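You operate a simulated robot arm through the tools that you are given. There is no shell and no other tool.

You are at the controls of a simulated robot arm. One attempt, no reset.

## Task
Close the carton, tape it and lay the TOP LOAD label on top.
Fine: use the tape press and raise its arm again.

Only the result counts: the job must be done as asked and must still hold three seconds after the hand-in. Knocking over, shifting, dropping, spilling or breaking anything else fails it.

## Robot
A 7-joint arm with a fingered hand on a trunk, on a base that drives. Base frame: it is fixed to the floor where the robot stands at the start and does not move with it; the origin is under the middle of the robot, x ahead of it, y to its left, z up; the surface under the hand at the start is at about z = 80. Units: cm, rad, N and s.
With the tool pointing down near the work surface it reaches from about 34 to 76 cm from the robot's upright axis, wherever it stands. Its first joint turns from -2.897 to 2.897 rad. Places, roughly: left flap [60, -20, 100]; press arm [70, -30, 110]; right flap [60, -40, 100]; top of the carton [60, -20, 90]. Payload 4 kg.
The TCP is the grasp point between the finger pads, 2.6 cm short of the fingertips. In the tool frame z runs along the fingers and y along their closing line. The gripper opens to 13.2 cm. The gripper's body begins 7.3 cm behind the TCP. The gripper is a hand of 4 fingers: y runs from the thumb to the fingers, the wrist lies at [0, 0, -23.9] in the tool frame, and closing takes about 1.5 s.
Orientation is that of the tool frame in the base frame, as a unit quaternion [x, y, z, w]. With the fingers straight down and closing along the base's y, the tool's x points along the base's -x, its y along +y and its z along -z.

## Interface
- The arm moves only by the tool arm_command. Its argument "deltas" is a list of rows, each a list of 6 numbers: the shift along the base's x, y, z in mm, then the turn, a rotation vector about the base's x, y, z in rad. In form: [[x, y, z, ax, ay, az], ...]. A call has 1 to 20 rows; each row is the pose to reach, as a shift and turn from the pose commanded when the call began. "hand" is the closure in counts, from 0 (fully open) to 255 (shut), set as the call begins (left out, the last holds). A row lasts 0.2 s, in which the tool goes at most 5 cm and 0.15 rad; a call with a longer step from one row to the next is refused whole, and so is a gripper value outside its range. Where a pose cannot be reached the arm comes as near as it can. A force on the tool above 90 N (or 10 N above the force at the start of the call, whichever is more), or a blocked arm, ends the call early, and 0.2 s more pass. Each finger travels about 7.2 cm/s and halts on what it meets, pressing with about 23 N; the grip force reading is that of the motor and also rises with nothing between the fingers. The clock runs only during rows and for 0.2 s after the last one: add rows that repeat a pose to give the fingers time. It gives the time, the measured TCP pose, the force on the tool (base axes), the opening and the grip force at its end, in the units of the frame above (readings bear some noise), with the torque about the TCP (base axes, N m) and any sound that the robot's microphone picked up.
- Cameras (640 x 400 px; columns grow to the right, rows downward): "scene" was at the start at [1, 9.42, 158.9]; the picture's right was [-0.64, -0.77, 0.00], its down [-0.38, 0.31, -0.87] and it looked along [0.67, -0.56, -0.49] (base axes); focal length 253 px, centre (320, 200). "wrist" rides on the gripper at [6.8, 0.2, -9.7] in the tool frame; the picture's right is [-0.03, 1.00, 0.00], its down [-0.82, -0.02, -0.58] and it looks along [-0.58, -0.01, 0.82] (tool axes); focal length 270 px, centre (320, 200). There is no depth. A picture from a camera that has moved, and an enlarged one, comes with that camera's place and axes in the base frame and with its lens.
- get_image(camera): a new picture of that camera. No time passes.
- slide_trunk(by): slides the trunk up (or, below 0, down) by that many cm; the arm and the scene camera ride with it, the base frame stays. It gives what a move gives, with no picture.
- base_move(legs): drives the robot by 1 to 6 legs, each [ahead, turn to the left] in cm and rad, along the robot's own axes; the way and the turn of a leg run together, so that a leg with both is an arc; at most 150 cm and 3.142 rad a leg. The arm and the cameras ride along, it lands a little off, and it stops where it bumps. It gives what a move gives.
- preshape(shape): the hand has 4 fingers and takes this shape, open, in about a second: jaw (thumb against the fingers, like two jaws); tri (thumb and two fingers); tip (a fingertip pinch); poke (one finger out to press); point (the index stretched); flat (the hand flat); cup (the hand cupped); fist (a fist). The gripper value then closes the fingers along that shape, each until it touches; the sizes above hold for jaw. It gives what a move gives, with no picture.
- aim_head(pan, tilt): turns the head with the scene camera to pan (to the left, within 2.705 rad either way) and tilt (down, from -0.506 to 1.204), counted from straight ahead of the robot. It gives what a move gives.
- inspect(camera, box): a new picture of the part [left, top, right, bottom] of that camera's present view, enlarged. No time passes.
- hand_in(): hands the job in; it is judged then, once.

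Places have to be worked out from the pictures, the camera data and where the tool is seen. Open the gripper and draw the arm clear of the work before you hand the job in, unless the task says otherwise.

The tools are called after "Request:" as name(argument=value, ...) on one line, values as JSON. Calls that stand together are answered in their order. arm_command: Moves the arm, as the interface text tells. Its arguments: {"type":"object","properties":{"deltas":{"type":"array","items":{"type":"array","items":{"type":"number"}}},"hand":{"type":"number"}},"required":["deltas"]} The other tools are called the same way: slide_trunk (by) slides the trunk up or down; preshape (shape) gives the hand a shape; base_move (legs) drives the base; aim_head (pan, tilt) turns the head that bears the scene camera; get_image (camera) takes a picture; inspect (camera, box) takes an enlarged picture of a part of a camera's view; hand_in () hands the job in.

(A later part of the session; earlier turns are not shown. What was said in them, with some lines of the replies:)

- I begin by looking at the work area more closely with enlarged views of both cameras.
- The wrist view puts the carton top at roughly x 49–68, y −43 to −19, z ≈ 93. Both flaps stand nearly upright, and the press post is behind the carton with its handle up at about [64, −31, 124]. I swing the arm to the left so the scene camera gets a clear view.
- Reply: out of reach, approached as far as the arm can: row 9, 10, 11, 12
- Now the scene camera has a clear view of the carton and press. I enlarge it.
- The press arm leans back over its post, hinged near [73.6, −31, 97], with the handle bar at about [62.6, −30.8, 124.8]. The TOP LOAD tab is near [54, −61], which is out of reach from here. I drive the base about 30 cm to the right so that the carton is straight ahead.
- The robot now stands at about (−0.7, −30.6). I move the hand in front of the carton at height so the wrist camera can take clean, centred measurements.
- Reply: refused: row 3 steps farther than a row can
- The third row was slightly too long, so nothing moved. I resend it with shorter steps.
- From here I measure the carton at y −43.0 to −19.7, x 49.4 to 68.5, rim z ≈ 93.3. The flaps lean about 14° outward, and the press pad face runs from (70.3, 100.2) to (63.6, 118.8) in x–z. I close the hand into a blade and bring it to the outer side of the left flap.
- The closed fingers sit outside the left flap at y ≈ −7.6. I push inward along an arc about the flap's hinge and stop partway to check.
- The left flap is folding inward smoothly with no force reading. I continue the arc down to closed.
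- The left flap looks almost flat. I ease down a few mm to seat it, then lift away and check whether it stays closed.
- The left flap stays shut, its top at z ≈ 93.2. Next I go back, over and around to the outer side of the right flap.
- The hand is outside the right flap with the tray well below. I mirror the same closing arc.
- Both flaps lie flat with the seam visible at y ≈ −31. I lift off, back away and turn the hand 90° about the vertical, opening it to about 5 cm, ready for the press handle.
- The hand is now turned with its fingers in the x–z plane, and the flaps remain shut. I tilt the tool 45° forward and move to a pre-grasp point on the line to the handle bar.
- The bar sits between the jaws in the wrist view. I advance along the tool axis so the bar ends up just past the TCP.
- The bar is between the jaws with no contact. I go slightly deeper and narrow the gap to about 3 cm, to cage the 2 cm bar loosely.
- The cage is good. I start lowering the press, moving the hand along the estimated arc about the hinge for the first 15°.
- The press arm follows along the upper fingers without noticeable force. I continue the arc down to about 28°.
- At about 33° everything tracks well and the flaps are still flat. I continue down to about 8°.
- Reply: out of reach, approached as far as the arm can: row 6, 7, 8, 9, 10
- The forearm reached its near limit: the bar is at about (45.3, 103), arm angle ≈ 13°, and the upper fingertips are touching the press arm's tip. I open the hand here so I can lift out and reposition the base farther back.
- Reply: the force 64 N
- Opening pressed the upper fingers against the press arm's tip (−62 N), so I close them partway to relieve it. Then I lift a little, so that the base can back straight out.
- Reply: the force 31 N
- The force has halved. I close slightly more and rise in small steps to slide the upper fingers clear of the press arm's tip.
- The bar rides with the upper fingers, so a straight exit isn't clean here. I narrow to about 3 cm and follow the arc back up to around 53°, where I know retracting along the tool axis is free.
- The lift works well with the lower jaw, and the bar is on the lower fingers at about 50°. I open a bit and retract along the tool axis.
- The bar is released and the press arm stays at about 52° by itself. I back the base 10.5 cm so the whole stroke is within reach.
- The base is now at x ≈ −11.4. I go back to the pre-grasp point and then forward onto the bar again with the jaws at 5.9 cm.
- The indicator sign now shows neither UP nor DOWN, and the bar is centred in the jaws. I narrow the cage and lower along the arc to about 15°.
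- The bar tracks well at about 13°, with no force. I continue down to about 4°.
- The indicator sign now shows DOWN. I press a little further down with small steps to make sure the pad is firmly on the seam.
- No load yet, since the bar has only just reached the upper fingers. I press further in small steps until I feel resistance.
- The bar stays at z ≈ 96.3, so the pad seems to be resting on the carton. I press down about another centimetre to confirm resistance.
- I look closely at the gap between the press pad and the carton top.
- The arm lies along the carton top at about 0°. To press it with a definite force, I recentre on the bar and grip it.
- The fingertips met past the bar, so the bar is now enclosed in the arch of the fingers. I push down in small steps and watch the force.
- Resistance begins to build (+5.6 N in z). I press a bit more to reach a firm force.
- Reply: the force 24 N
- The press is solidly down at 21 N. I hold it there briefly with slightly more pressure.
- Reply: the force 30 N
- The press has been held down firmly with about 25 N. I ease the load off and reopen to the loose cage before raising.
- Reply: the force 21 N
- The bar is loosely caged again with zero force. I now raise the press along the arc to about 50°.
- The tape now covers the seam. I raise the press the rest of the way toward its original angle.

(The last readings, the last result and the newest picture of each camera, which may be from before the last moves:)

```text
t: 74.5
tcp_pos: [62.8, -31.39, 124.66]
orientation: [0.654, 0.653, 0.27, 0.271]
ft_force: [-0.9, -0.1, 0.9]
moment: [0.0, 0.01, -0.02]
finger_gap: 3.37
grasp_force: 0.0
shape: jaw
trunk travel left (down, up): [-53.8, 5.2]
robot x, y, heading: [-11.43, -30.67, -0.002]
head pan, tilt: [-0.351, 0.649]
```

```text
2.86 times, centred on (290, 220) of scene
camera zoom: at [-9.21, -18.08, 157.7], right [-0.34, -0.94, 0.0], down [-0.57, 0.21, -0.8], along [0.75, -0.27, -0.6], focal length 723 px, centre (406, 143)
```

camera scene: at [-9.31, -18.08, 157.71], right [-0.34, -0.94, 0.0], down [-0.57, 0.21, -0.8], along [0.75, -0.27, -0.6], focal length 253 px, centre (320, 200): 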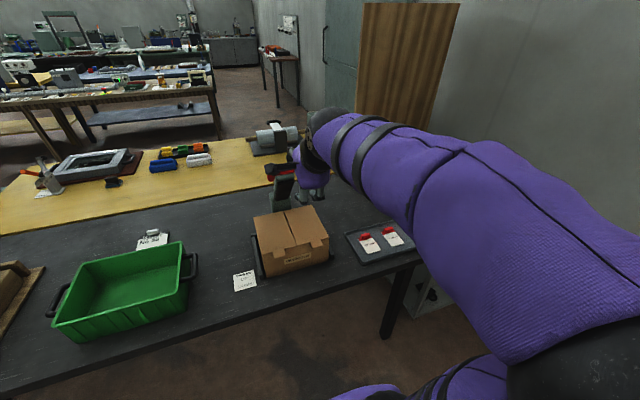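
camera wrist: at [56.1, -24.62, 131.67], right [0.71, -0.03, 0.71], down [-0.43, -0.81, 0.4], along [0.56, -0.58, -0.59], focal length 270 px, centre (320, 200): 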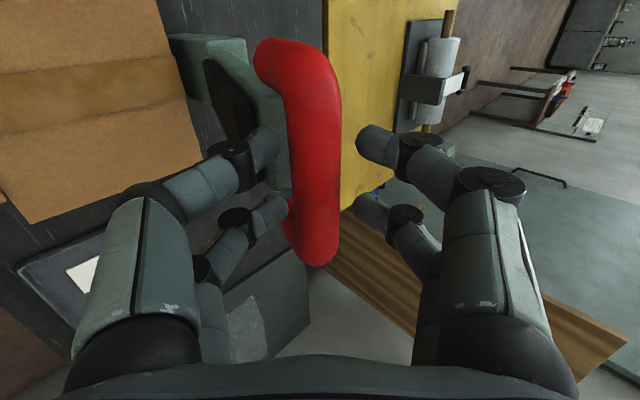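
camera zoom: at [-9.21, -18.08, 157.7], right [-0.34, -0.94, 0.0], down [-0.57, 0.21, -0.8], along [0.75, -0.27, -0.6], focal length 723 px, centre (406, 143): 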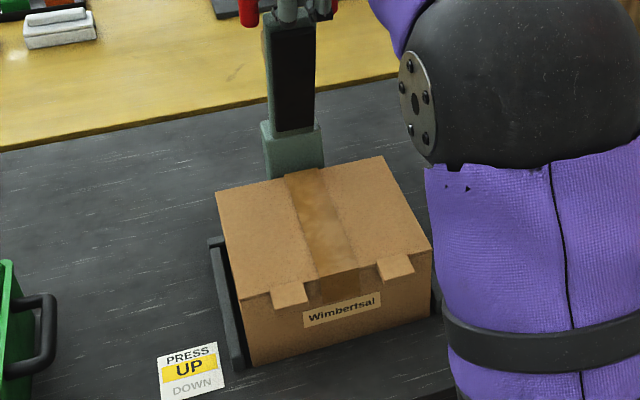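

The sign shows UP again, with the bar centred in the jaws. I open and retract along the tool axis.

Request:
arm_command(deltas=[[0, 0, 0, 0, 0, 0], [0, 0, 0, 0, 0, 0], [0, 0, 0, 0, 0, 0], [-15, 0, 15, 0, 0, 0], [-30, 0, 30, 0, 0, 0], [-45, 0, 45, 0, 0, 0], [-65, 0, 65, 0, 0, 0], [-90, 0, 85, 0, 0, 0], [-120, 0, 100, 0, 0, 0]], hand=140)

Request:
get_image(camera="wrist")

Request:
get_image(camera="scene")

```text
t: 76.5
tcp_pos: [50.74, -31.39, 134.72]
orientation: [0.655, 0.652, 0.27, 0.271]
ft_force: [0.0, 0.2, 0.7]
moment: [-0.01, 0.02, 0.0]
finger_gap: 5.93
grasp_force: 0.0
shape: jaw
trunk travel left (down, up): [-53.8, 5.2]
robot x, y, heading: [-11.56, -30.49, -0.0]
head pan, tilt: [-0.351, 0.649]
```

```text
taken
camera wrist: at [44.03, -24.55, 141.79], right [0.71, -0.03, 0.71], down [-0.43, -0.81, 0.39], along [0.56, -0.58, -0.59], focal length 270 px, centre (320, 200)
```

wrist: 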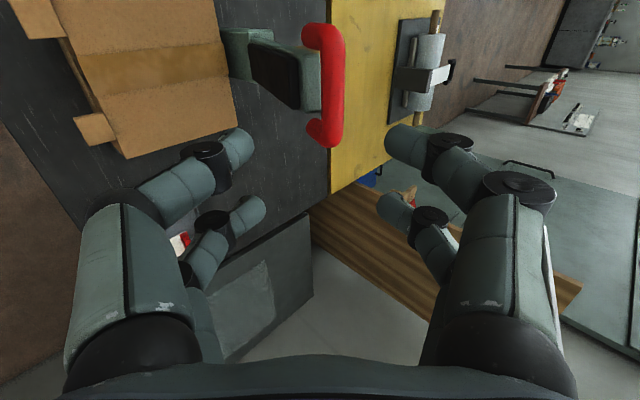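

```text
taken
camera scene: at [-9.28, -18.08, 157.71], right [-0.34, -0.94, 0.0], down [-0.57, 0.21, -0.8], along [0.75, -0.27, -0.6], focal length 253 px, centre (320, 200)
```

scene: 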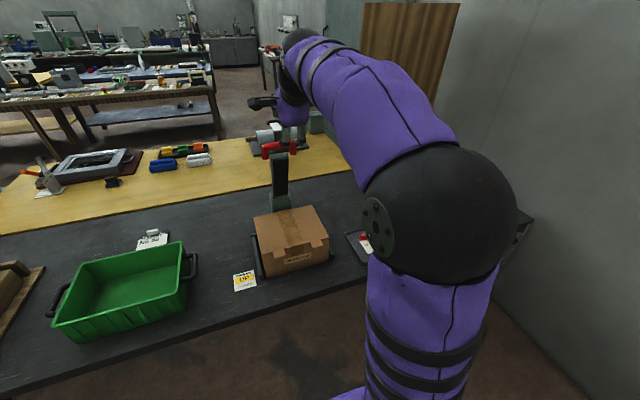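

The press is free, the sign reads UP, and the tape covers the seam. I turn the tool vertical again and move over the label tray to look at the tab.

Request:
arm_command(deltas=[[-5, 0, 0, 0, 0.14, 0], [-8, -20, 0, 0, 0.28, 0], [-8, -60, -10, 0, 0.42, 0], [-8, -100, -20, 0, 0.56, 0], [-8, -140, -40, 0, 0.7, 0], [-8, -180, -60, 0, 0.785, 0], [-4, -220, -80, 0, 0.785, 0], [4, -250, -110, 0, 0.785, 0], [13, -275, -147, 0, 0.785, 0], [13, -275, -147, 0, 0.785, 0]], hand=140)

Request:
get_image(camera="wrist")

Request:
get_image(camera="scene")

```text
t: 78.7
tcp_pos: [50.2, -57.9, 118.58]
orientation: [0.708, 0.707, -0.001, 0.0]
ft_force: [0.2, -1.5, 0.2]
moment: [0.02, -0.01, 0.01]
finger_gap: 5.94
grasp_force: 0.1
shape: jaw
out of reach, approached as far as the arm can: row 5, 6, 7, 8, 9, 10
trunk travel left (down, up): [-53.8, 5.2]
robot x, y, heading: [-11.33, -30.05, -0.001]
head pan, tilt: [-0.351, 0.649]
```

```text
taken
camera wrist: at [50.32, -51.13, 128.41], right [1.0, -0.03, 0.0], down [-0.02, -0.81, 0.58], along [-0.02, -0.58, -0.81], focal length 270 px, centre (320, 200)
```

wrist: 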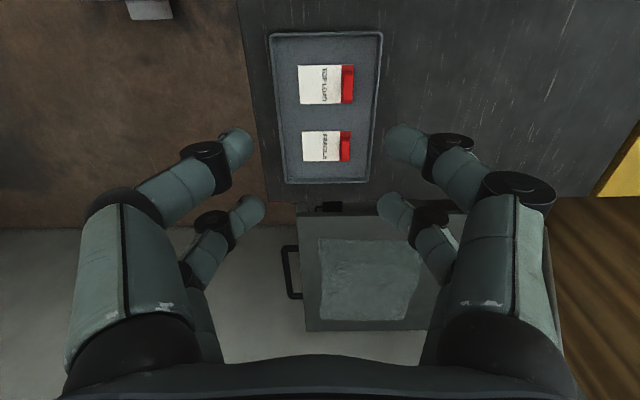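

```text
taken
camera scene: at [-9.23, -18.18, 157.72], right [-0.34, -0.94, 0.0], down [-0.57, 0.21, -0.8], along [0.75, -0.27, -0.6], focal length 253 px, centre (320, 200)
```

scene: 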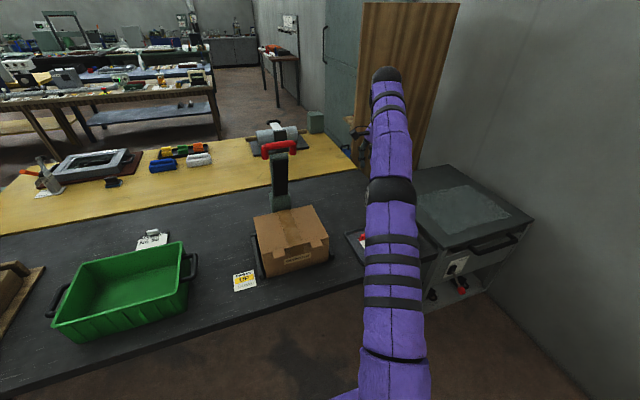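

The arm is at full stretch here. I pull the hand back and drive the base 10 cm forward again for comfortable reach to the tray and the carton.

Request:
arm_command(deltas=[[-40, 10, 0, 0, 0, 0], [-80, 20, 0, 0, 0, 0], [-110, 20, 0, 0, 0, 0]], hand=140)

Request:
base_move(legs=[[10, 0]])

Request:
get_image(camera="wrist")

Request:
get_image(camera="scene")

```text
t: 79.5
tcp_pos: [39.32, -56.03, 118.95]
orientation: [0.708, 0.706, -0.002, 0.001]
ft_force: [-0.6, 0.6, -0.5]
moment: [0.02, 0.06, 0.04]
finger_gap: 5.93
grasp_force: 0.1
shape: jaw
trunk travel left (down, up): [-53.8, 5.2]
robot x, y, heading: [-11.45, -30.47, -0.006]
head pan, tilt: [-0.351, 0.649]
```

```text
t: 80.6
tcp_pos: [49.39, -55.97, 118.92]
orientation: [0.708, 0.706, -0.002, 0.002]
ft_force: [0.3, 0.1, -0.3]
moment: [0.01, 0.0, 0.01]
finger_gap: 5.96
grasp_force: 0.2
shape: jaw
trunk travel left (down, up): [-53.8, 5.2]
robot x, y, heading: [-1.27, -30.03, -0.003]
head pan, tilt: [-0.351, 0.649]
```

```text
taken
camera wrist: at [49.58, -49.21, 128.62], right [1.0, -0.03, 0.0], down [-0.02, -0.81, 0.58], along [-0.02, -0.58, -0.81], focal length 270 px, centre (320, 200)
```

wrist: 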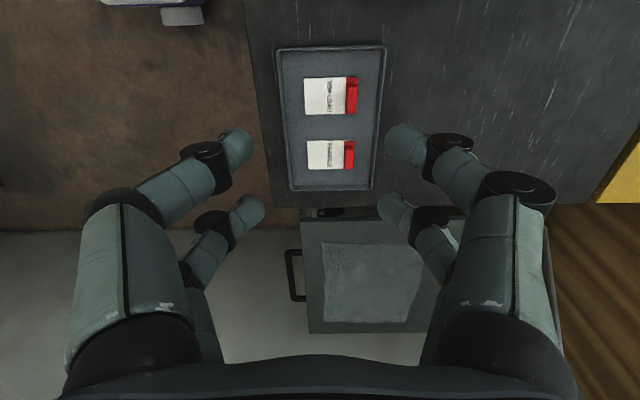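

```text
taken
camera scene: at [0.94, -18.11, 157.7], right [-0.35, -0.94, 0.0], down [-0.57, 0.21, -0.8], along [0.75, -0.28, -0.61], focal length 253 px, centre (320, 200)
```

scene: 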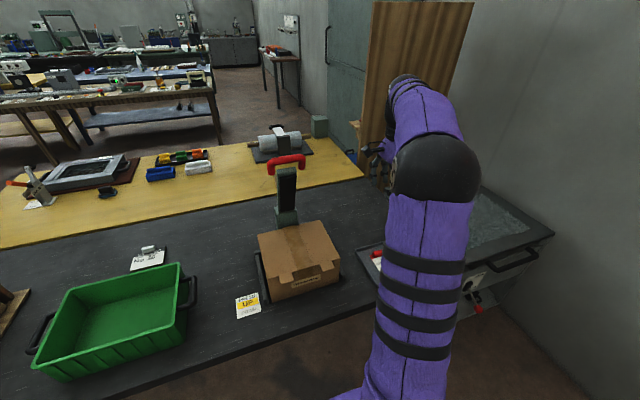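

Base is back near x ≈ −1. I enlarge the wrist view of the labels to measure the TOP LOAD tab.

Request:
inspect(camera="wrist", box=[270, 40, 390, 200])

Request:
inspect(camera="wrist", box=[290, 65, 370, 125])

Request:
inspect(camera="scene", box=[225, 130, 355, 330])

```text
2.50 times, centred on (330, 120) of wrist
camera zoom: at [49.58, -49.21, 128.62], right [1.0, -0.03, 0.0], down [-0.02, -0.81, 0.58], along [-0.02, -0.58, -0.81], focal length 676 px, centre (295, 400)
```

zoom: 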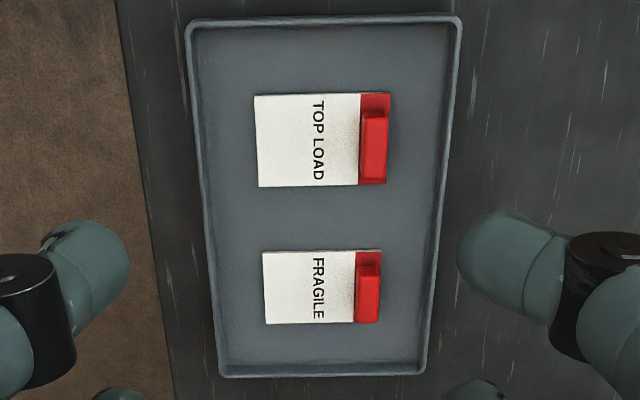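

```text
6.67 times, centred on (330, 95) of wrist
camera zoom: at [49.58, -49.21, 128.62], right [1.0, -0.03, 0.0], down [-0.02, -0.81, 0.58], along [-0.02, -0.58, -0.81], focal length 1802 px, centre (253, 900)
```

zoom: 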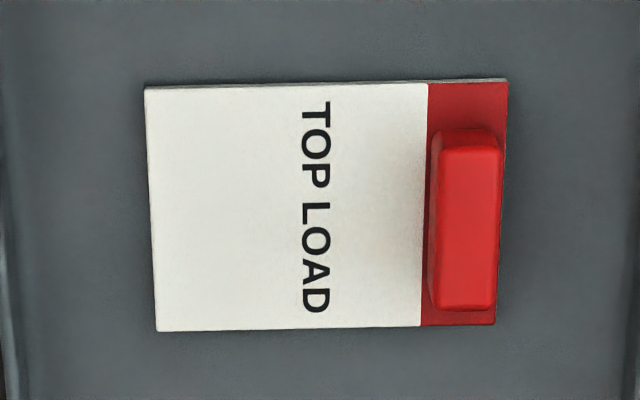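

```text
2.00 times, centred on (290, 230) of scene
camera zoom: at [0.94, -18.11, 157.7], right [-0.35, -0.94, 0.0], down [-0.57, 0.21, -0.8], along [0.75, -0.28, -0.61], focal length 506 px, centre (380, 140)
```

zoom: 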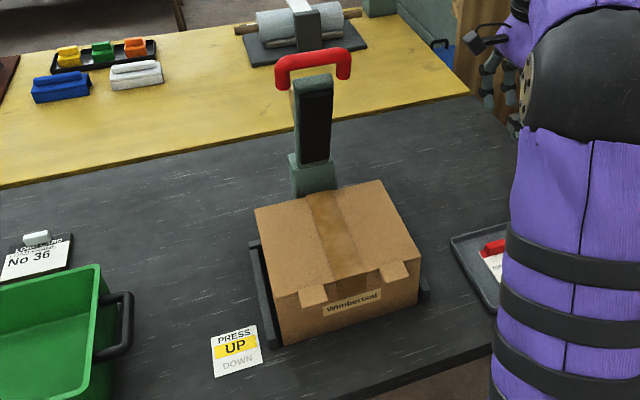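

The TOP LOAD label spans x 46.4–55.4, y −64.6 to −58.6. Its tab top is about 1.4 × 3.7 cm, centred at (54.3, −61.7). I move above the tab with the jaws at about 4.5 cm.

Request:
arm_command(deltas=[[20, -25, -20, 0, 0, 0], [40, -50, -45, 0, 0, 0], [49, -57, -85, 0, 0, 0], [49, -57, -130, 0, 0, 0], [49, -57, -175, 0, 0, 0], [49, -57, -215, 0, 0, 0], [49, -57, -215, 0, 0, 0]], hand=168)

Request:
get_image(camera="wrist")

Request:
inspect(camera="wrist", box=[240, 110, 400, 230])

```text
t: 82.2
tcp_pos: [54.31, -61.73, 97.59]
orientation: [0.708, 0.706, -0.001, 0.001]
ft_force: [0.5, -0.8, -0.3]
moment: [0.04, -0.01, 0.02]
finger_gap: 4.52
grasp_force: 0.0
shape: jaw
trunk travel left (down, up): [-53.8, 5.2]
robot x, y, heading: [-1.47, -30.36, 0.002]
head pan, tilt: [-0.351, 0.649]
```

```text
taken
camera wrist: at [54.44, -54.91, 107.31], right [1.0, -0.03, 0.0], down [-0.02, -0.81, 0.58], along [-0.02, -0.58, -0.81], focal length 270 px, centre (320, 200)
```

wrist: 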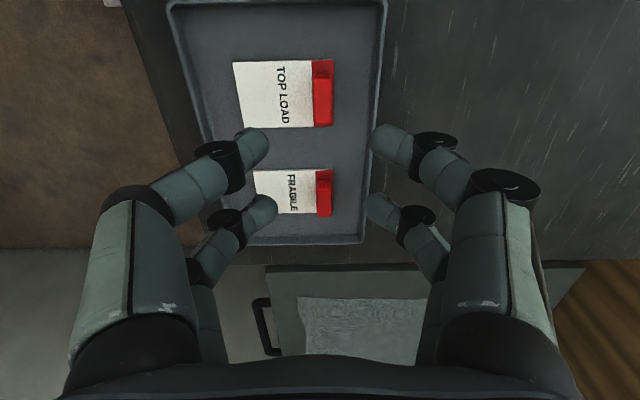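

```text
3.33 times, centred on (320, 170) of wrist
camera zoom: at [54.44, -54.91, 107.31], right [1.0, -0.03, 0.0], down [-0.02, -0.81, 0.58], along [-0.02, -0.58, -0.81], focal length 901 px, centre (320, 300)
```

zoom: 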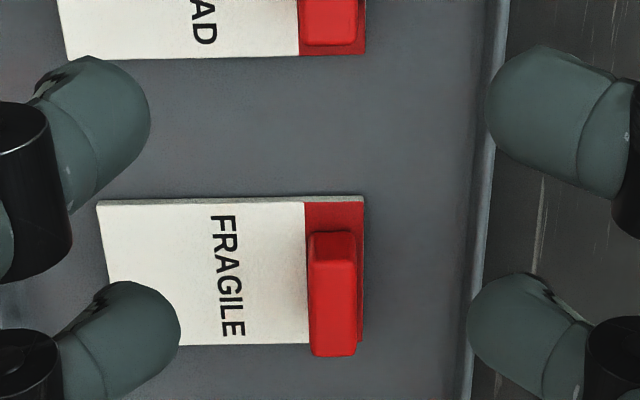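

The tab is confirmed at about (54.4, −61.7), right under the TCP. I descend with the jaws straddling it, stopping just above the label surface.

Request:
arm_command(deltas=[[1, 0, -40, 0, 0, 0], [1, 0, -80, 0, 0, 0], [1, 0, -105, 0, 0, 0], [1, 0, -122, 0, 0, 0], [1, 0, -132, 0, 0, 0], [1, 0, -132, 0, 0, 0]], hand=168)

Request:
get_image(camera="wrist")

Request:
inspect(camera="wrist", box=[220, 100, 420, 250])

```text
t: 83.6
tcp_pos: [54.49, -61.7, 84.22]
orientation: [0.708, 0.706, 0.0, 0.001]
ft_force: [-0.7, -1.3, 0.4]
moment: [0.01, 0.0, -0.03]
finger_gap: 4.55
grasp_force: 0.1
shape: jaw
trunk travel left (down, up): [-53.8, 5.2]
robot x, y, heading: [-1.23, -30.09, 0.001]
head pan, tilt: [-0.351, 0.649]
```

```text
taken
camera wrist: at [54.63, -54.87, 93.93], right [1.0, -0.03, 0.0], down [-0.02, -0.81, 0.58], along [-0.02, -0.58, -0.81], focal length 270 px, centre (320, 200)
```

wrist: 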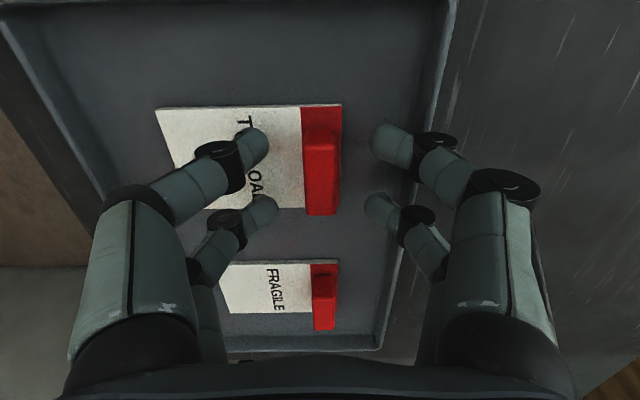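

```text
2.67 times, centred on (320, 175) of wrist
camera zoom: at [54.63, -54.87, 93.93], right [1.0, -0.03, 0.0], down [-0.02, -0.81, 0.58], along [-0.02, -0.58, -0.81], focal length 721 px, centre (320, 267)
```

zoom: 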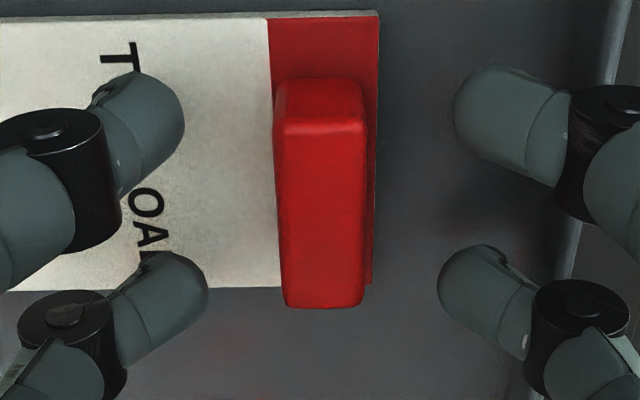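

The tab top is at z ≈ 82.8, about 2 cm tall, spanning y −63.7 to −59.9. My fingers straddle it evenly, so I lower 3 mm and close on it.

Request:
arm_command(deltas=[[-1, -1, -3, 0, 0, 0], [-1, -1, -3, 0, 0, 0], [-1, -1, -3, 0, 0, 0], [-1, -1, -3, 0, 0, 0], [-1, -1, -3, 0, 0, 0], [-1, -1, -3, 0, 0, 0]], hand=255)

Request:
get_image(camera="wrist")

Request:
inspect(camera="wrist", box=[220, 100, 420, 250])

```text
t: 85.0
tcp_pos: [54.39, -61.82, 83.96]
orientation: [0.708, 0.706, -0.002, 0.001]
ft_force: [0.2, -1.1, -0.1]
moment: [0.0, -0.02, 0.02]
finger_gap: 1.08
grasp_force: 22.7
shape: jaw
trunk travel left (down, up): [-53.8, 5.2]
robot x, y, heading: [-1.13, -30.16, -0.002]
head pan, tilt: [-0.351, 0.649]
```

```text
taken
camera wrist: at [54.46, -54.97, 93.65], right [1.0, -0.03, 0.0], down [-0.02, -0.81, 0.58], along [-0.02, -0.58, -0.81], focal length 270 px, centre (320, 200)
```

wrist: 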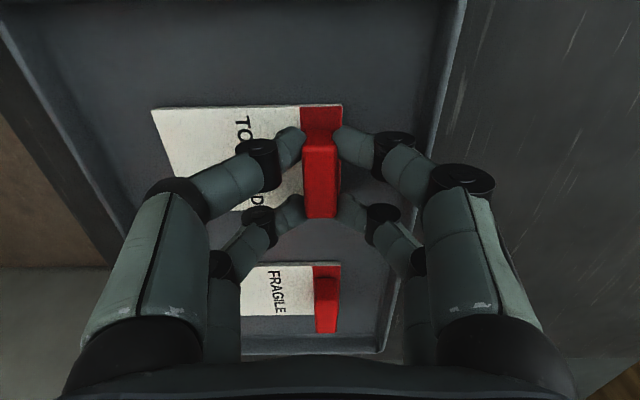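

```text
2.67 times, centred on (320, 175) of wrist
camera zoom: at [54.46, -54.97, 93.65], right [1.0, -0.03, 0.0], down [-0.02, -0.81, 0.58], along [-0.02, -0.58, -0.81], focal length 721 px, centre (320, 267)
```

zoom: 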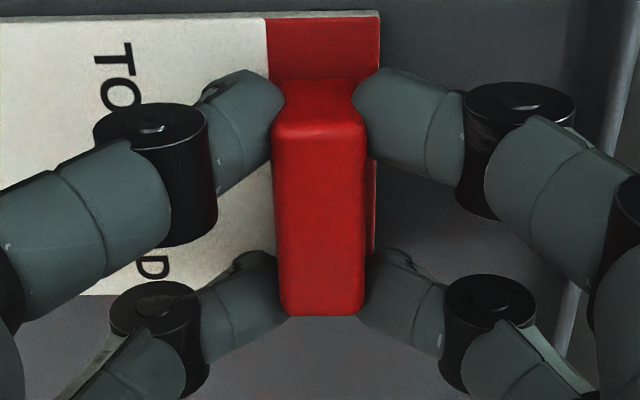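

The tab is gripped (gap 1.1 cm, 22.7 N). I lift gently a few centimetres and check that the label comes along flat.

Request:
arm_command(deltas=[[0, 0, 8, 0, 0, 0], [0, 0, 20, 0, 0, 0], [0, 0, 40, 0, 0, 0], [0, 0, 60, 0, 0, 0], [0, 0, 60, 0, 0, 0]], hand=255)

Request:
get_image(camera="wrist")

Request:
inspect(camera="wrist", box=[120, 80, 420, 250])

```text
t: 86.2
tcp_pos: [54.06, -61.79, 90.0]
orientation: [0.708, 0.706, -0.002, 0.002]
ft_force: [-0.6, -0.4, -1.0]
moment: [0.0, -0.03, 0.0]
finger_gap: 1.06
grasp_force: 23.2
shape: jaw
trunk travel left (down, up): [-53.8, 5.2]
robot x, y, heading: [-1.53, -30.15, -0.004]
head pan, tilt: [-0.351, 0.649]
```

```text
taken
camera wrist: at [54.23, -55.02, 99.61], right [1.0, -0.03, 0.0], down [-0.02, -0.81, 0.58], along [-0.02, -0.58, -0.81], focal length 270 px, centre (320, 200)
```

wrist: 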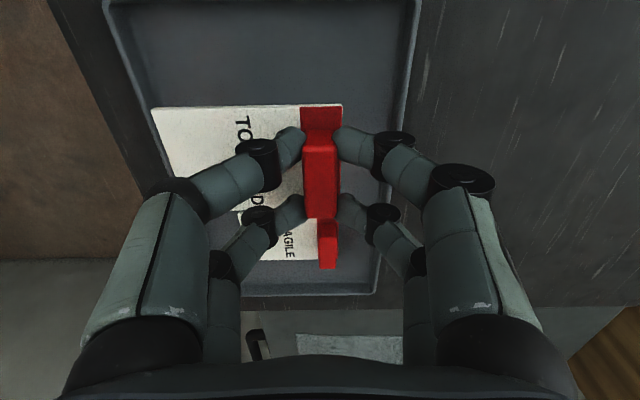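

```text
2.13 times, centred on (270, 165) of wrist
camera zoom: at [54.23, -55.02, 99.61], right [1.0, -0.03, 0.0], down [-0.02, -0.81, 0.58], along [-0.02, -0.58, -0.81], focal length 577 px, centre (427, 275)
```

zoom: 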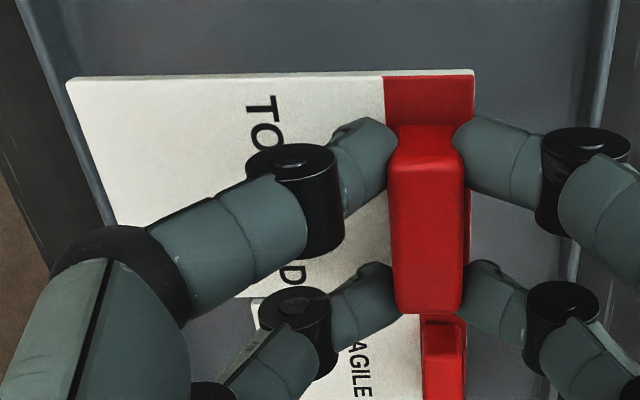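

The label is held flat and FRAGILE stayed in the tray. I carry it up, back and across to the front of the carton at z ≈ 105, well clear of the press handle.

Request:
arm_command(deltas=[[-10, 0, 35, 0, 0, 0], [-22, 0, 70, 0, 0, 0], [-34, 10, 105, 0, 0, 0], [-40, 35, 130, 0, 0, 0], [-40, 65, 148, 0, 0, 0], [-40, 97, 155, 0, 0, 0], [-40, 130, 155, 0, 0, 0], [-40, 163, 155, 0, 0, 0], [-40, 196, 155, 0, 0, 0], [-40, 229, 155, 0, 0, 0], [-40, 262, 155, 0, 0, 0], [-40, 295, 155, 0, 0, 0], [-40, 328, 155, 0, 0, 0], [-40, 358, 155, 0, 0, 0], [-40, 374, 155, 0, 0, 0], [-40, 374, 155, 0, 0, 0]], hand=255)

Request:
get_image(camera="wrist")

Request:
get_image(camera="scene")

Request:
inspect(camera="scene", box=[220, 120, 380, 280])

```text
t: 89.6
tcp_pos: [50.39, -24.32, 105.51]
orientation: [0.709, 0.706, -0.001, 0.001]
ft_force: [0.2, -0.1, 0.0]
moment: [-0.03, 0.01, 0.02]
finger_gap: 1.08
grasp_force: 22.7
shape: jaw
trunk travel left (down, up): [-53.8, 5.2]
robot x, y, heading: [-1.2, -30.2, -0.002]
head pan, tilt: [-0.351, 0.649]
```

```text
taken
camera wrist: at [50.54, -17.45, 115.21], right [1.0, -0.03, 0.0], down [-0.02, -0.81, 0.58], along [-0.02, -0.58, -0.81], focal length 270 px, centre (320, 200)
```

wrist: 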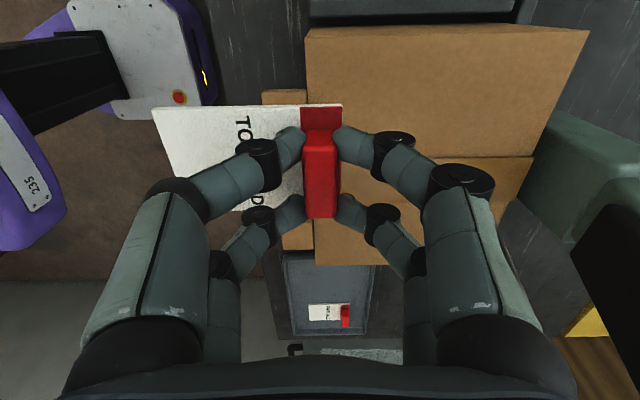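

```text
taken
camera scene: at [0.86, -18.09, 157.7], right [-0.35, -0.94, 0.0], down [-0.57, 0.21, -0.8], along [0.75, -0.28, -0.6], focal length 253 px, centre (320, 200)
```

scene: 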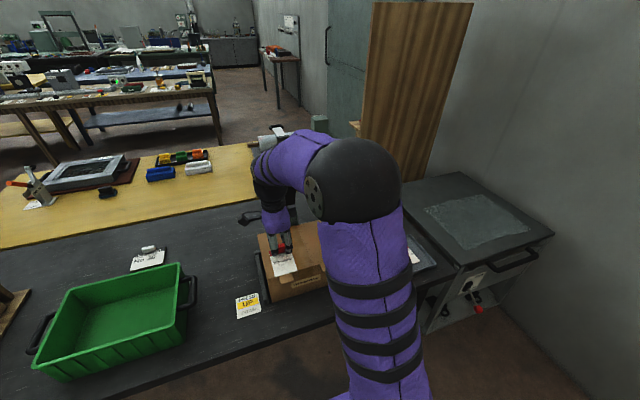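

```text
2.50 times, centred on (300, 200) of scene
camera zoom: at [0.86, -18.09, 157.7], right [-0.35, -0.94, 0.0], down [-0.57, 0.21, -0.8], along [0.75, -0.28, -0.6], focal length 633 px, centre (370, 200)
```

zoom: 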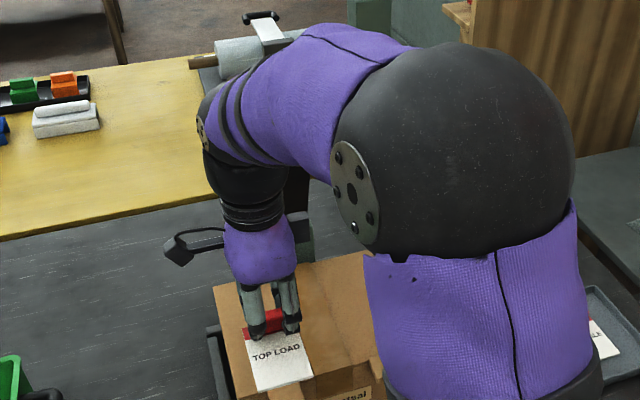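

The hand's wrist would come too close to the press handle if it stayed fully vertical. I lean the tool back 0.15 rad, then move the label over the left half of the top beside the tape, still high.

Request:
arm_command(deltas=[[0, 0, 0, 0, -0.08, 0], [0, 0, 0, 0, -0.15, 0], [20, 0, 0, 0, -0.15, 0], [40, 0, -5, 0, -0.15, 0], [60, 0, -15, 0, -0.15, 0], [76, 0, -30, 0, -0.15, 0], [86, 0, -45, 0, -0.15, 0], [86, 0, -52, 0, -0.15, 0], [86, 0, -52, 0, -0.15, 0]], hand=255)

Request:
get_image(camera="wrist")

Request:
inspect(camera="scene", box=[220, 120, 380, 280])

```text
t: 91.6
tcp_pos: [58.77, -24.49, 100.18]
orientation: [0.706, 0.704, 0.051, 0.054]
ft_force: [0.2, -0.5, -0.3]
moment: [-0.01, -0.02, 0.03]
finger_gap: 1.1
grasp_force: 23.0
shape: jaw
trunk travel left (down, up): [-53.8, 5.2]
robot x, y, heading: [-1.3, -30.17, -0.001]
head pan, tilt: [-0.351, 0.649]
```

```text
taken
camera wrist: at [57.5, -17.64, 109.85], right [0.99, -0.03, 0.15], down [-0.11, -0.81, 0.57], along [0.11, -0.58, -0.81], focal length 270 px, centre (320, 200)
```

wrist: 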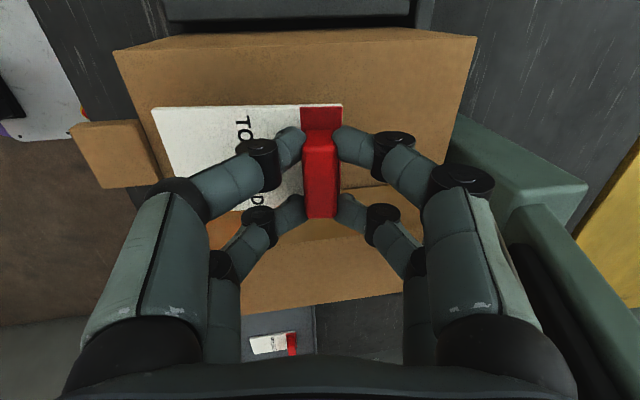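

```text
2.50 times, centred on (300, 200) of scene
camera zoom: at [0.86, -18.09, 157.7], right [-0.35, -0.94, 0.0], down [-0.57, 0.21, -0.8], along [0.75, -0.28, -0.6], focal length 633 px, centre (370, 200)
```

zoom: 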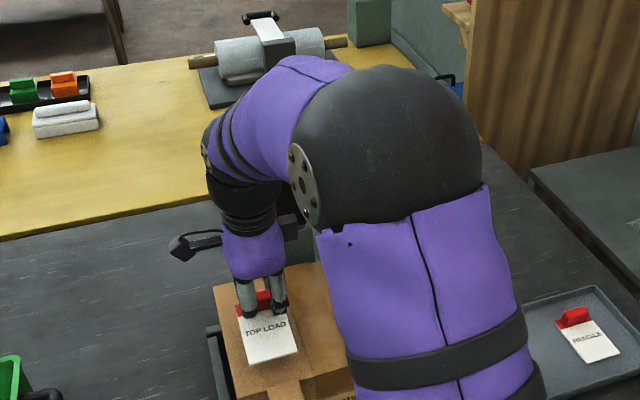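

The label sits over the left half beside the tape, clear of the press. I lower until the front edge nears the carton top.

Request:
arm_command(deltas=[[0, 0, -6, 0, 0, 0], [0, 0, -12, 0, 0, 0], [0, 0, -18, 0, 0, 0], [0, 0, -18, 0, 0, 0]], hand=255)

Request:
get_image(camera="wrist")

Request:
inspect(camera="wrist", box=[120, 80, 380, 250])

```text
t: 92.6
tcp_pos: [58.88, -24.58, 98.46]
orientation: [0.707, 0.703, 0.052, 0.055]
ft_force: [0.2, -1.0, -0.6]
moment: [-0.01, 0.03, -0.01]
finger_gap: 1.07
grasp_force: 23.0
shape: jaw
trunk travel left (down, up): [-53.8, 5.2]
robot x, y, heading: [-1.5, -30.24, -0.0]
head pan, tilt: [-0.351, 0.649]
```

```text
taken
camera wrist: at [57.48, -17.64, 108.03], right [0.99, -0.03, 0.15], down [-0.11, -0.81, 0.57], along [0.11, -0.58, -0.81], focal length 270 px, centre (320, 200)
```

wrist: 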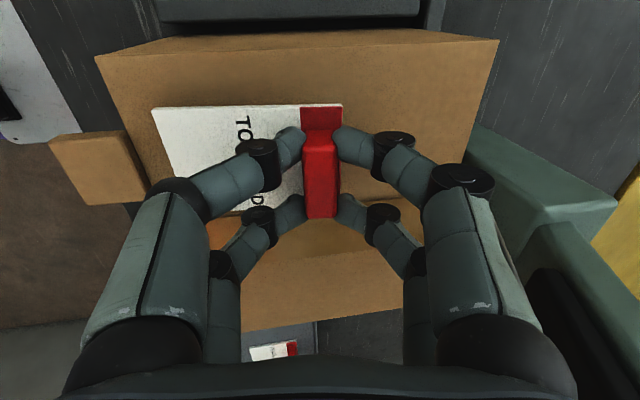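

```text
2.35 times, centred on (250, 165) of wrist
camera zoom: at [57.48, -17.64, 108.03], right [0.99, -0.03, 0.15], down [-0.11, -0.81, 0.57], along [0.11, -0.58, -0.81], focal length 636 px, centre (485, 282)
```

zoom: 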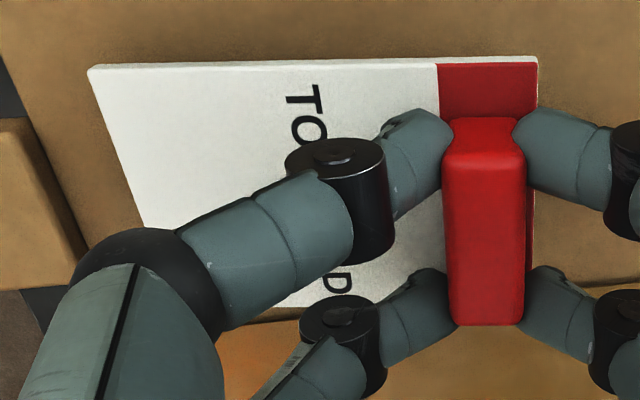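

Still no contact. I lower further in small steps so the front edge touches and the label pivots flat.

Request:
arm_command(deltas=[[0, 0, -3, 0, 0, 0], [0, 0, -6, 0, 0, 0], [0, 0, -9, 0, 0, 0], [0, 0, -9, 0, 0, 0]], hand=255)

Request:
inspect(camera="wrist", box=[120, 80, 380, 250])

```text
t: 93.6
tcp_pos: [58.92, -24.45, 97.48]
orientation: [0.707, 0.703, 0.051, 0.054]
ft_force: [0.5, -1.0, 1.1]
moment: [-0.01, 0.03, 0.03]
finger_gap: 1.08
grasp_force: 23.4
shape: jaw
trunk travel left (down, up): [-53.8, 5.2]
robot x, y, heading: [-1.31, -30.34, -0.001]
head pan, tilt: [-0.351, 0.649]
```

```text
2.35 times, centred on (250, 165) of wrist
camera zoom: at [57.62, -17.59, 107.15], right [0.99, -0.03, 0.15], down [-0.11, -0.81, 0.57], along [0.11, -0.58, -0.81], focal length 636 px, centre (485, 282)
```

zoom: 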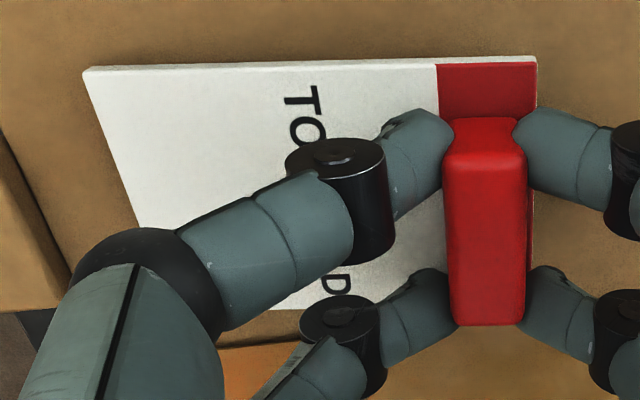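

The front edge has begun touching: the label's far corner shifted slightly while the force is small. I lower the rest of the way in small steps.

Request:
arm_command(deltas=[[0, 0, -3, 0, 0, 0], [0, 0, -6, 0, 0, 0], [0, 0, -8, 0, 0, 0], [0, 0, -8, 0, 0, 0]], hand=255)

Request:
inspect(camera="wrist", box=[120, 80, 380, 250])

```text
t: 94.6
tcp_pos: [58.92, -24.28, 96.72]
orientation: [0.706, 0.704, 0.052, 0.054]
ft_force: [1.0, 0.0, 1.1]
moment: [0.04, 0.19, 0.0]
finger_gap: 1.12
grasp_force: 22.7
shape: jaw
trunk travel left (down, up): [-53.8, 5.2]
robot x, y, heading: [-1.02, -30.21, 0.0]
head pan, tilt: [-0.351, 0.649]
```

```text
2.35 times, centred on (250, 165) of wrist
camera zoom: at [57.55, -17.56, 106.35], right [0.99, -0.03, 0.15], down [-0.11, -0.81, 0.57], along [0.11, -0.58, -0.81], focal length 636 px, centre (485, 282)
```

zoom: 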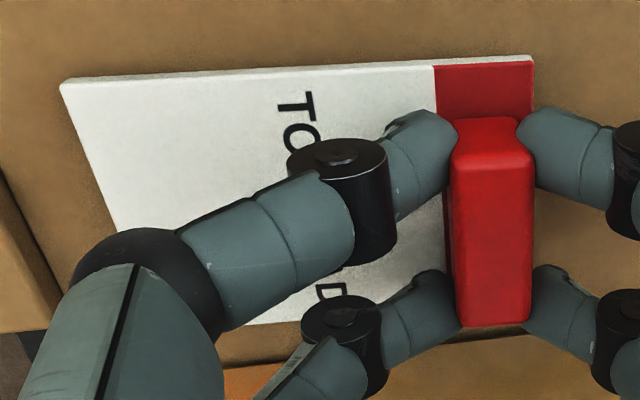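

The label's edge now runs parallel to the carton edge in the picture, so it lies flat. I release by opening only slightly, then rise along the tool axis.

Request:
arm_command(deltas=[[0, 0, -1, 0, 0, 0], [0, 0, -1, 0, 0, 0], [0, 0, -1, 0, 0, 0]], hand=216)

Request:
inspect(camera="wrist", box=[120, 80, 380, 250])

```text
t: 95.4
tcp_pos: [58.81, -24.38, 96.59]
orientation: [0.706, 0.704, 0.051, 0.055]
ft_force: [-0.1, -0.4, 0.1]
moment: [-0.01, 0.0, -0.03]
finger_gap: 2.01
grasp_force: 0.1
shape: jaw
trunk travel left (down, up): [-53.8, 5.2]
robot x, y, heading: [-1.16, -30.64, -0.001]
head pan, tilt: [-0.351, 0.649]
```

```text
2.35 times, centred on (250, 165) of wrist
camera zoom: at [57.55, -17.56, 106.23], right [0.99, -0.03, 0.15], down [-0.11, -0.81, 0.57], along [0.1, -0.58, -0.81], focal length 636 px, centre (485, 282)
```

zoom: 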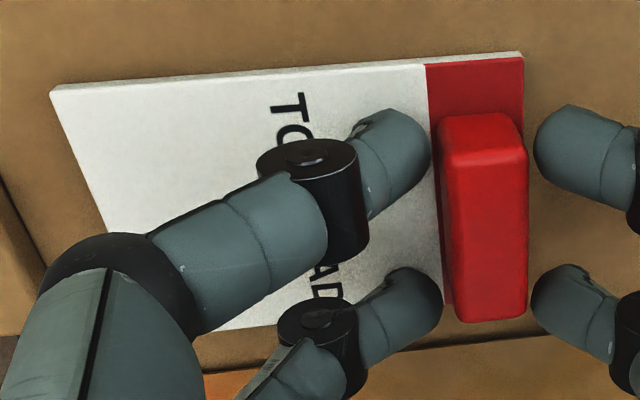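

The label is released and flat. I rise straight up slowly, then back away from the press.

Request:
arm_command(deltas=[[0, 0, 4, 0, 0, 0], [0, 0, 9, 0, 0, 0], [0, 0, 16, 0, 0, 0], [-2, 0, 28, 0, 0, 0], [-12, 0, 45, 0, 0, 0], [-35, 0, 65, 0, 0, 0], [-65, 0, 85, 0, 0, 0]], hand=216)

Request:
get_image(camera="wrist")

Request:
inspect(camera="scene", box=[220, 120, 380, 300])

```text
t: 97.0
tcp_pos: [52.2, -24.44, 105.27]
orientation: [0.707, 0.704, 0.052, 0.055]
ft_force: [0.4, 0.5, -0.1]
moment: [-0.02, 0.04, -0.01]
finger_gap: 2.0
grasp_force: 0.0
shape: jaw
trunk travel left (down, up): [-53.8, 5.2]
robot x, y, heading: [-1.26, -30.33, -0.002]
head pan, tilt: [-0.351, 0.649]
```

```text
taken
camera wrist: at [50.92, -17.64, 114.86], right [0.99, -0.03, 0.15], down [-0.11, -0.81, 0.57], along [0.11, -0.58, -0.81], focal length 270 px, centre (320, 200)
```

wrist: 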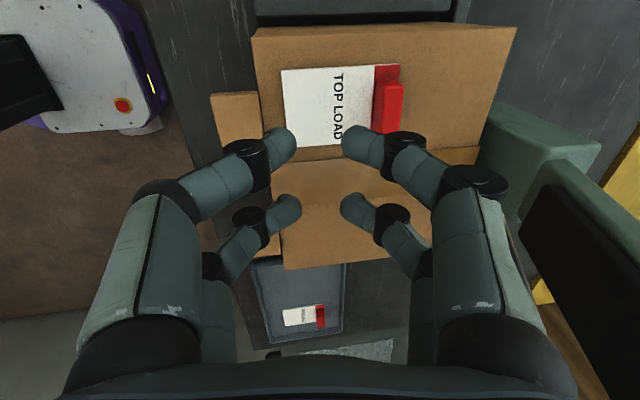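

```text
2.22 times, centred on (300, 210) of scene
camera zoom: at [0.82, -18.1, 157.71], right [-0.35, -0.94, 0.0], down [-0.57, 0.21, -0.8], along [0.75, -0.28, -0.6], focal length 563 px, centre (364, 178)
```

zoom: 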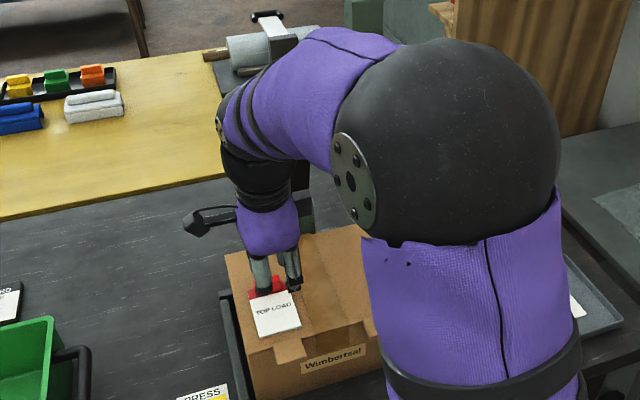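

The label lies flat on the left half of the top. I draw the arm up and back, clear of the work, and open the hand.

Request:
arm_command(deltas=[[-30, 0, 25, 0, 0, 0], [-60, 0, 55, 0, 0.03, 0], [-90, 0, 90, 0, 0.07, 0], [-120, 0, 125, 0, 0.1, 0], [-140, 0, 165, 0, 0.15, 0], [-145, 0, 210, 0, 0.15, 0], [-145, 0, 250, 0, 0.15, 0], [-145, 0, 290, 0, 0.15, 0], [-145, 0, 290, 0, 0.15, 0]], hand=0)

Request:
get_image(camera="wrist")

Request:
get_image(camera="scene")

```text
t: 99.0
tcp_pos: [37.93, -24.27, 134.35]
orientation: [0.708, 0.706, -0.001, 0.001]
ft_force: [-0.6, 0.3, 0.7]
moment: [0.03, -0.03, 0.02]
finger_gap: 13.18
grasp_force: 0.1
shape: jaw
trunk travel left (down, up): [-53.8, 5.2]
robot x, y, heading: [-1.4, -30.4, 0.002]
head pan, tilt: [-0.351, 0.649]
```

```text
taken
camera wrist: at [38.03, -17.49, 144.08], right [1.0, -0.03, 0.0], down [-0.02, -0.81, 0.58], along [-0.02, -0.58, -0.81], focal length 270 px, centre (320, 200)
```

wrist: 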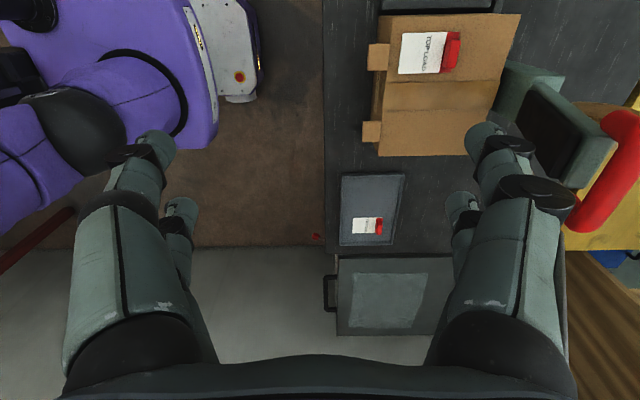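

```text
taken
camera scene: at [0.85, -18.1, 157.71], right [-0.35, -0.94, 0.0], down [-0.57, 0.21, -0.8], along [0.75, -0.28, -0.6], focal length 253 px, centre (320, 200)
```

scene: 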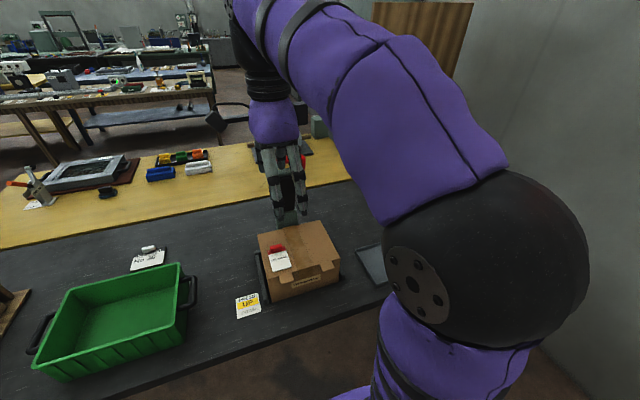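

I enlarge both views to check the label, tape, press indicator and carton position before handing in.

Request:
inspect(camera="scene", box=[225, 140, 355, 330])

Request:
inspect(camera="wrist", box=[330, 0, 640, 250])

Request:
inspect(camera="wrist", box=[360, 0, 540, 110])

```text
2.11 times, centred on (290, 235) of scene
camera zoom: at [0.85, -18.1, 157.71], right [-0.35, -0.94, 0.0], down [-0.57, 0.21, -0.8], along [0.75, -0.28, -0.6], focal length 533 px, centre (383, 126)
```

zoom: 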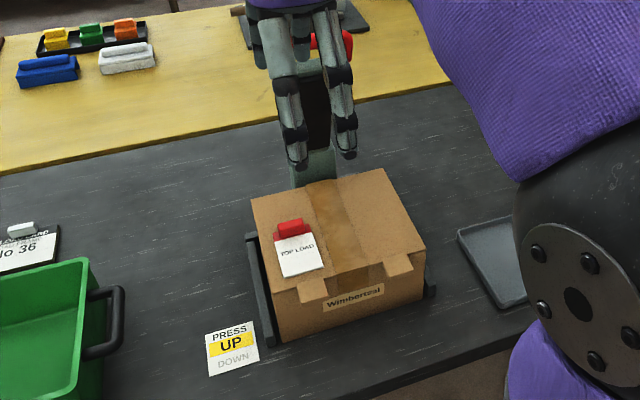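

```text
1.60 times, centred on (485, 125) of wrist
camera zoom: at [38.03, -17.49, 144.08], right [1.0, -0.03, 0.0], down [-0.02, -0.81, 0.58], along [-0.02, -0.58, -0.81], focal length 432 px, centre (56, 320)
```

zoom: 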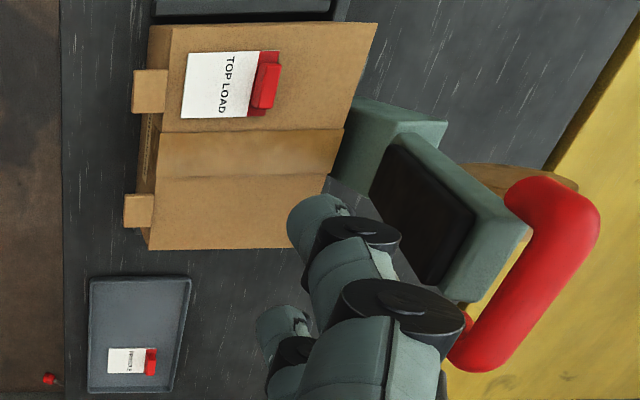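

```text
3.56 times, centred on (450, 55) of wrist
camera zoom: at [38.03, -17.49, 144.08], right [1.0, -0.03, 0.0], down [-0.02, -0.81, 0.58], along [-0.02, -0.58, -0.81], focal length 961 px, centre (-142, 716)
```

zoom: 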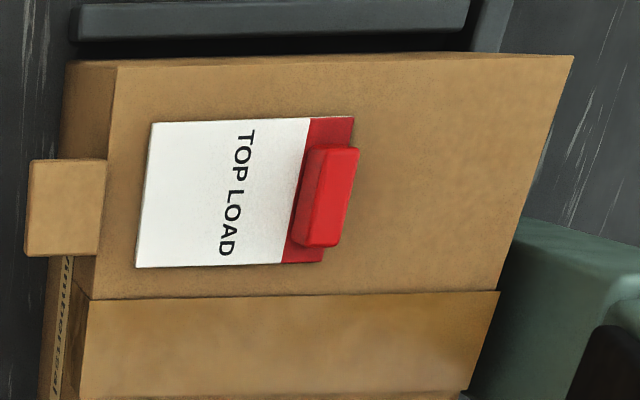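

Everything looks right: tape on the seam, TOP LOAD flat on top, press sign at UP, FRAGILE still in its tray. I move the open hand further to the left, well clear, and take a last look.

Request:
arm_command(deltas=[[0, 40, 10, 0, 0, 0], [0, 80, 15, 0, 0, 0], [0, 120, 15, 0, 0, 0], [0, 160, 15, 0, 0, 0], [0, 200, 15, 0, 0, 0], [0, 240, 15, 0, 0, 0], [0, 270, 15, 0, 0, 0], [0, 270, 15, 0, 0, 0]], hand=0)

Request:
get_image(camera="scene")

Request:
get_image(camera="wrist")

```text
t: 100.8
tcp_pos: [37.75, 1.56, 135.54]
orientation: [0.709, 0.706, 0.001, 0.001]
ft_force: [0.0, -0.2, 0.2]
moment: [0.0, -0.02, 0.01]
finger_gap: 13.19
grasp_force: 0.0
shape: jaw
out of reach, approached as far as the arm can: row 7, 8
trunk travel left (down, up): [-53.8, 5.2]
robot x, y, heading: [-1.47, -30.2, -0.001]
head pan, tilt: [-0.351, 0.649]
```

```text
taken
camera scene: at [0.84, -17.98, 157.7], right [-0.35, -0.94, 0.0], down [-0.57, 0.21, -0.8], along [0.75, -0.28, -0.6], focal length 253 px, centre (320, 200)
```

scene: 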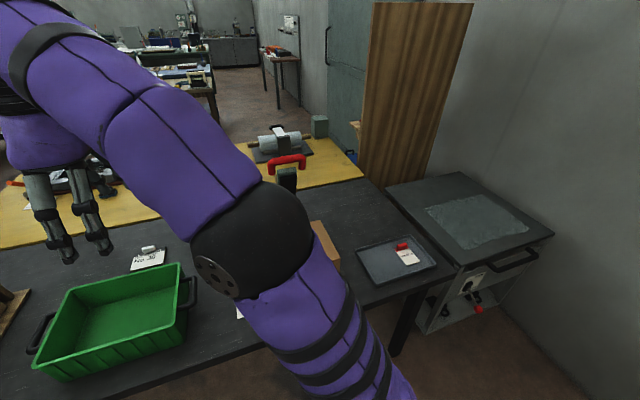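

```text
taken
camera wrist: at [37.86, 8.38, 145.33], right [1.0, -0.03, 0.0], down [-0.03, -0.82, 0.58], along [-0.01, -0.58, -0.82], focal length 270 px, centre (320, 200)
```

wrist: 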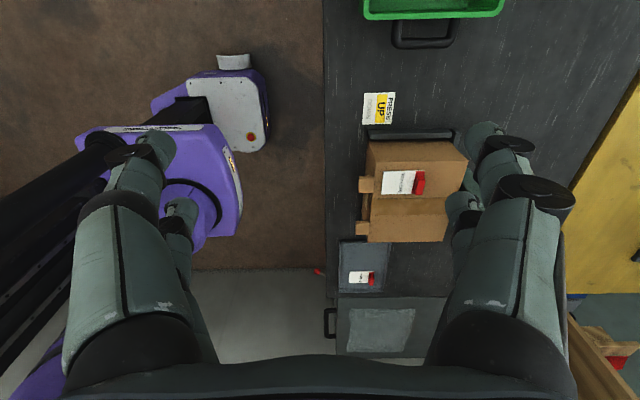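

The carton is closed and taped, the TOP LOAD label lies flat on top, the press reads UP, and the open hand is clear of the work. I hand in the job.

Request:
hand_in()

```text
The job is handed in.
```

I closed and taped the carton, laid the TOP LOAD label on top, and handed the job in. I haven't seen the verdict.

- **Flaps:** both are folded flat.
- **Tape:** I used the tape press, and the tape runs along the full seam.
- **Press arm:** it is raised again, and the sign on the table reads UP.
- **Label:** TOP LOAD lies flat on the left half of the top, beside the tape. Its text still reads from the robot's side.
- **Everything else:** FRAGILE is still in its tray, and nothing else looked disturbed in the last pictures.

On my first try at lowering the press, the arm ran out of reach and the fingers jammed briefly against the press arm, at about 62 N. I raised the press partway, backed the base up and did it again. The press and carton looked undisturbed afterwards.
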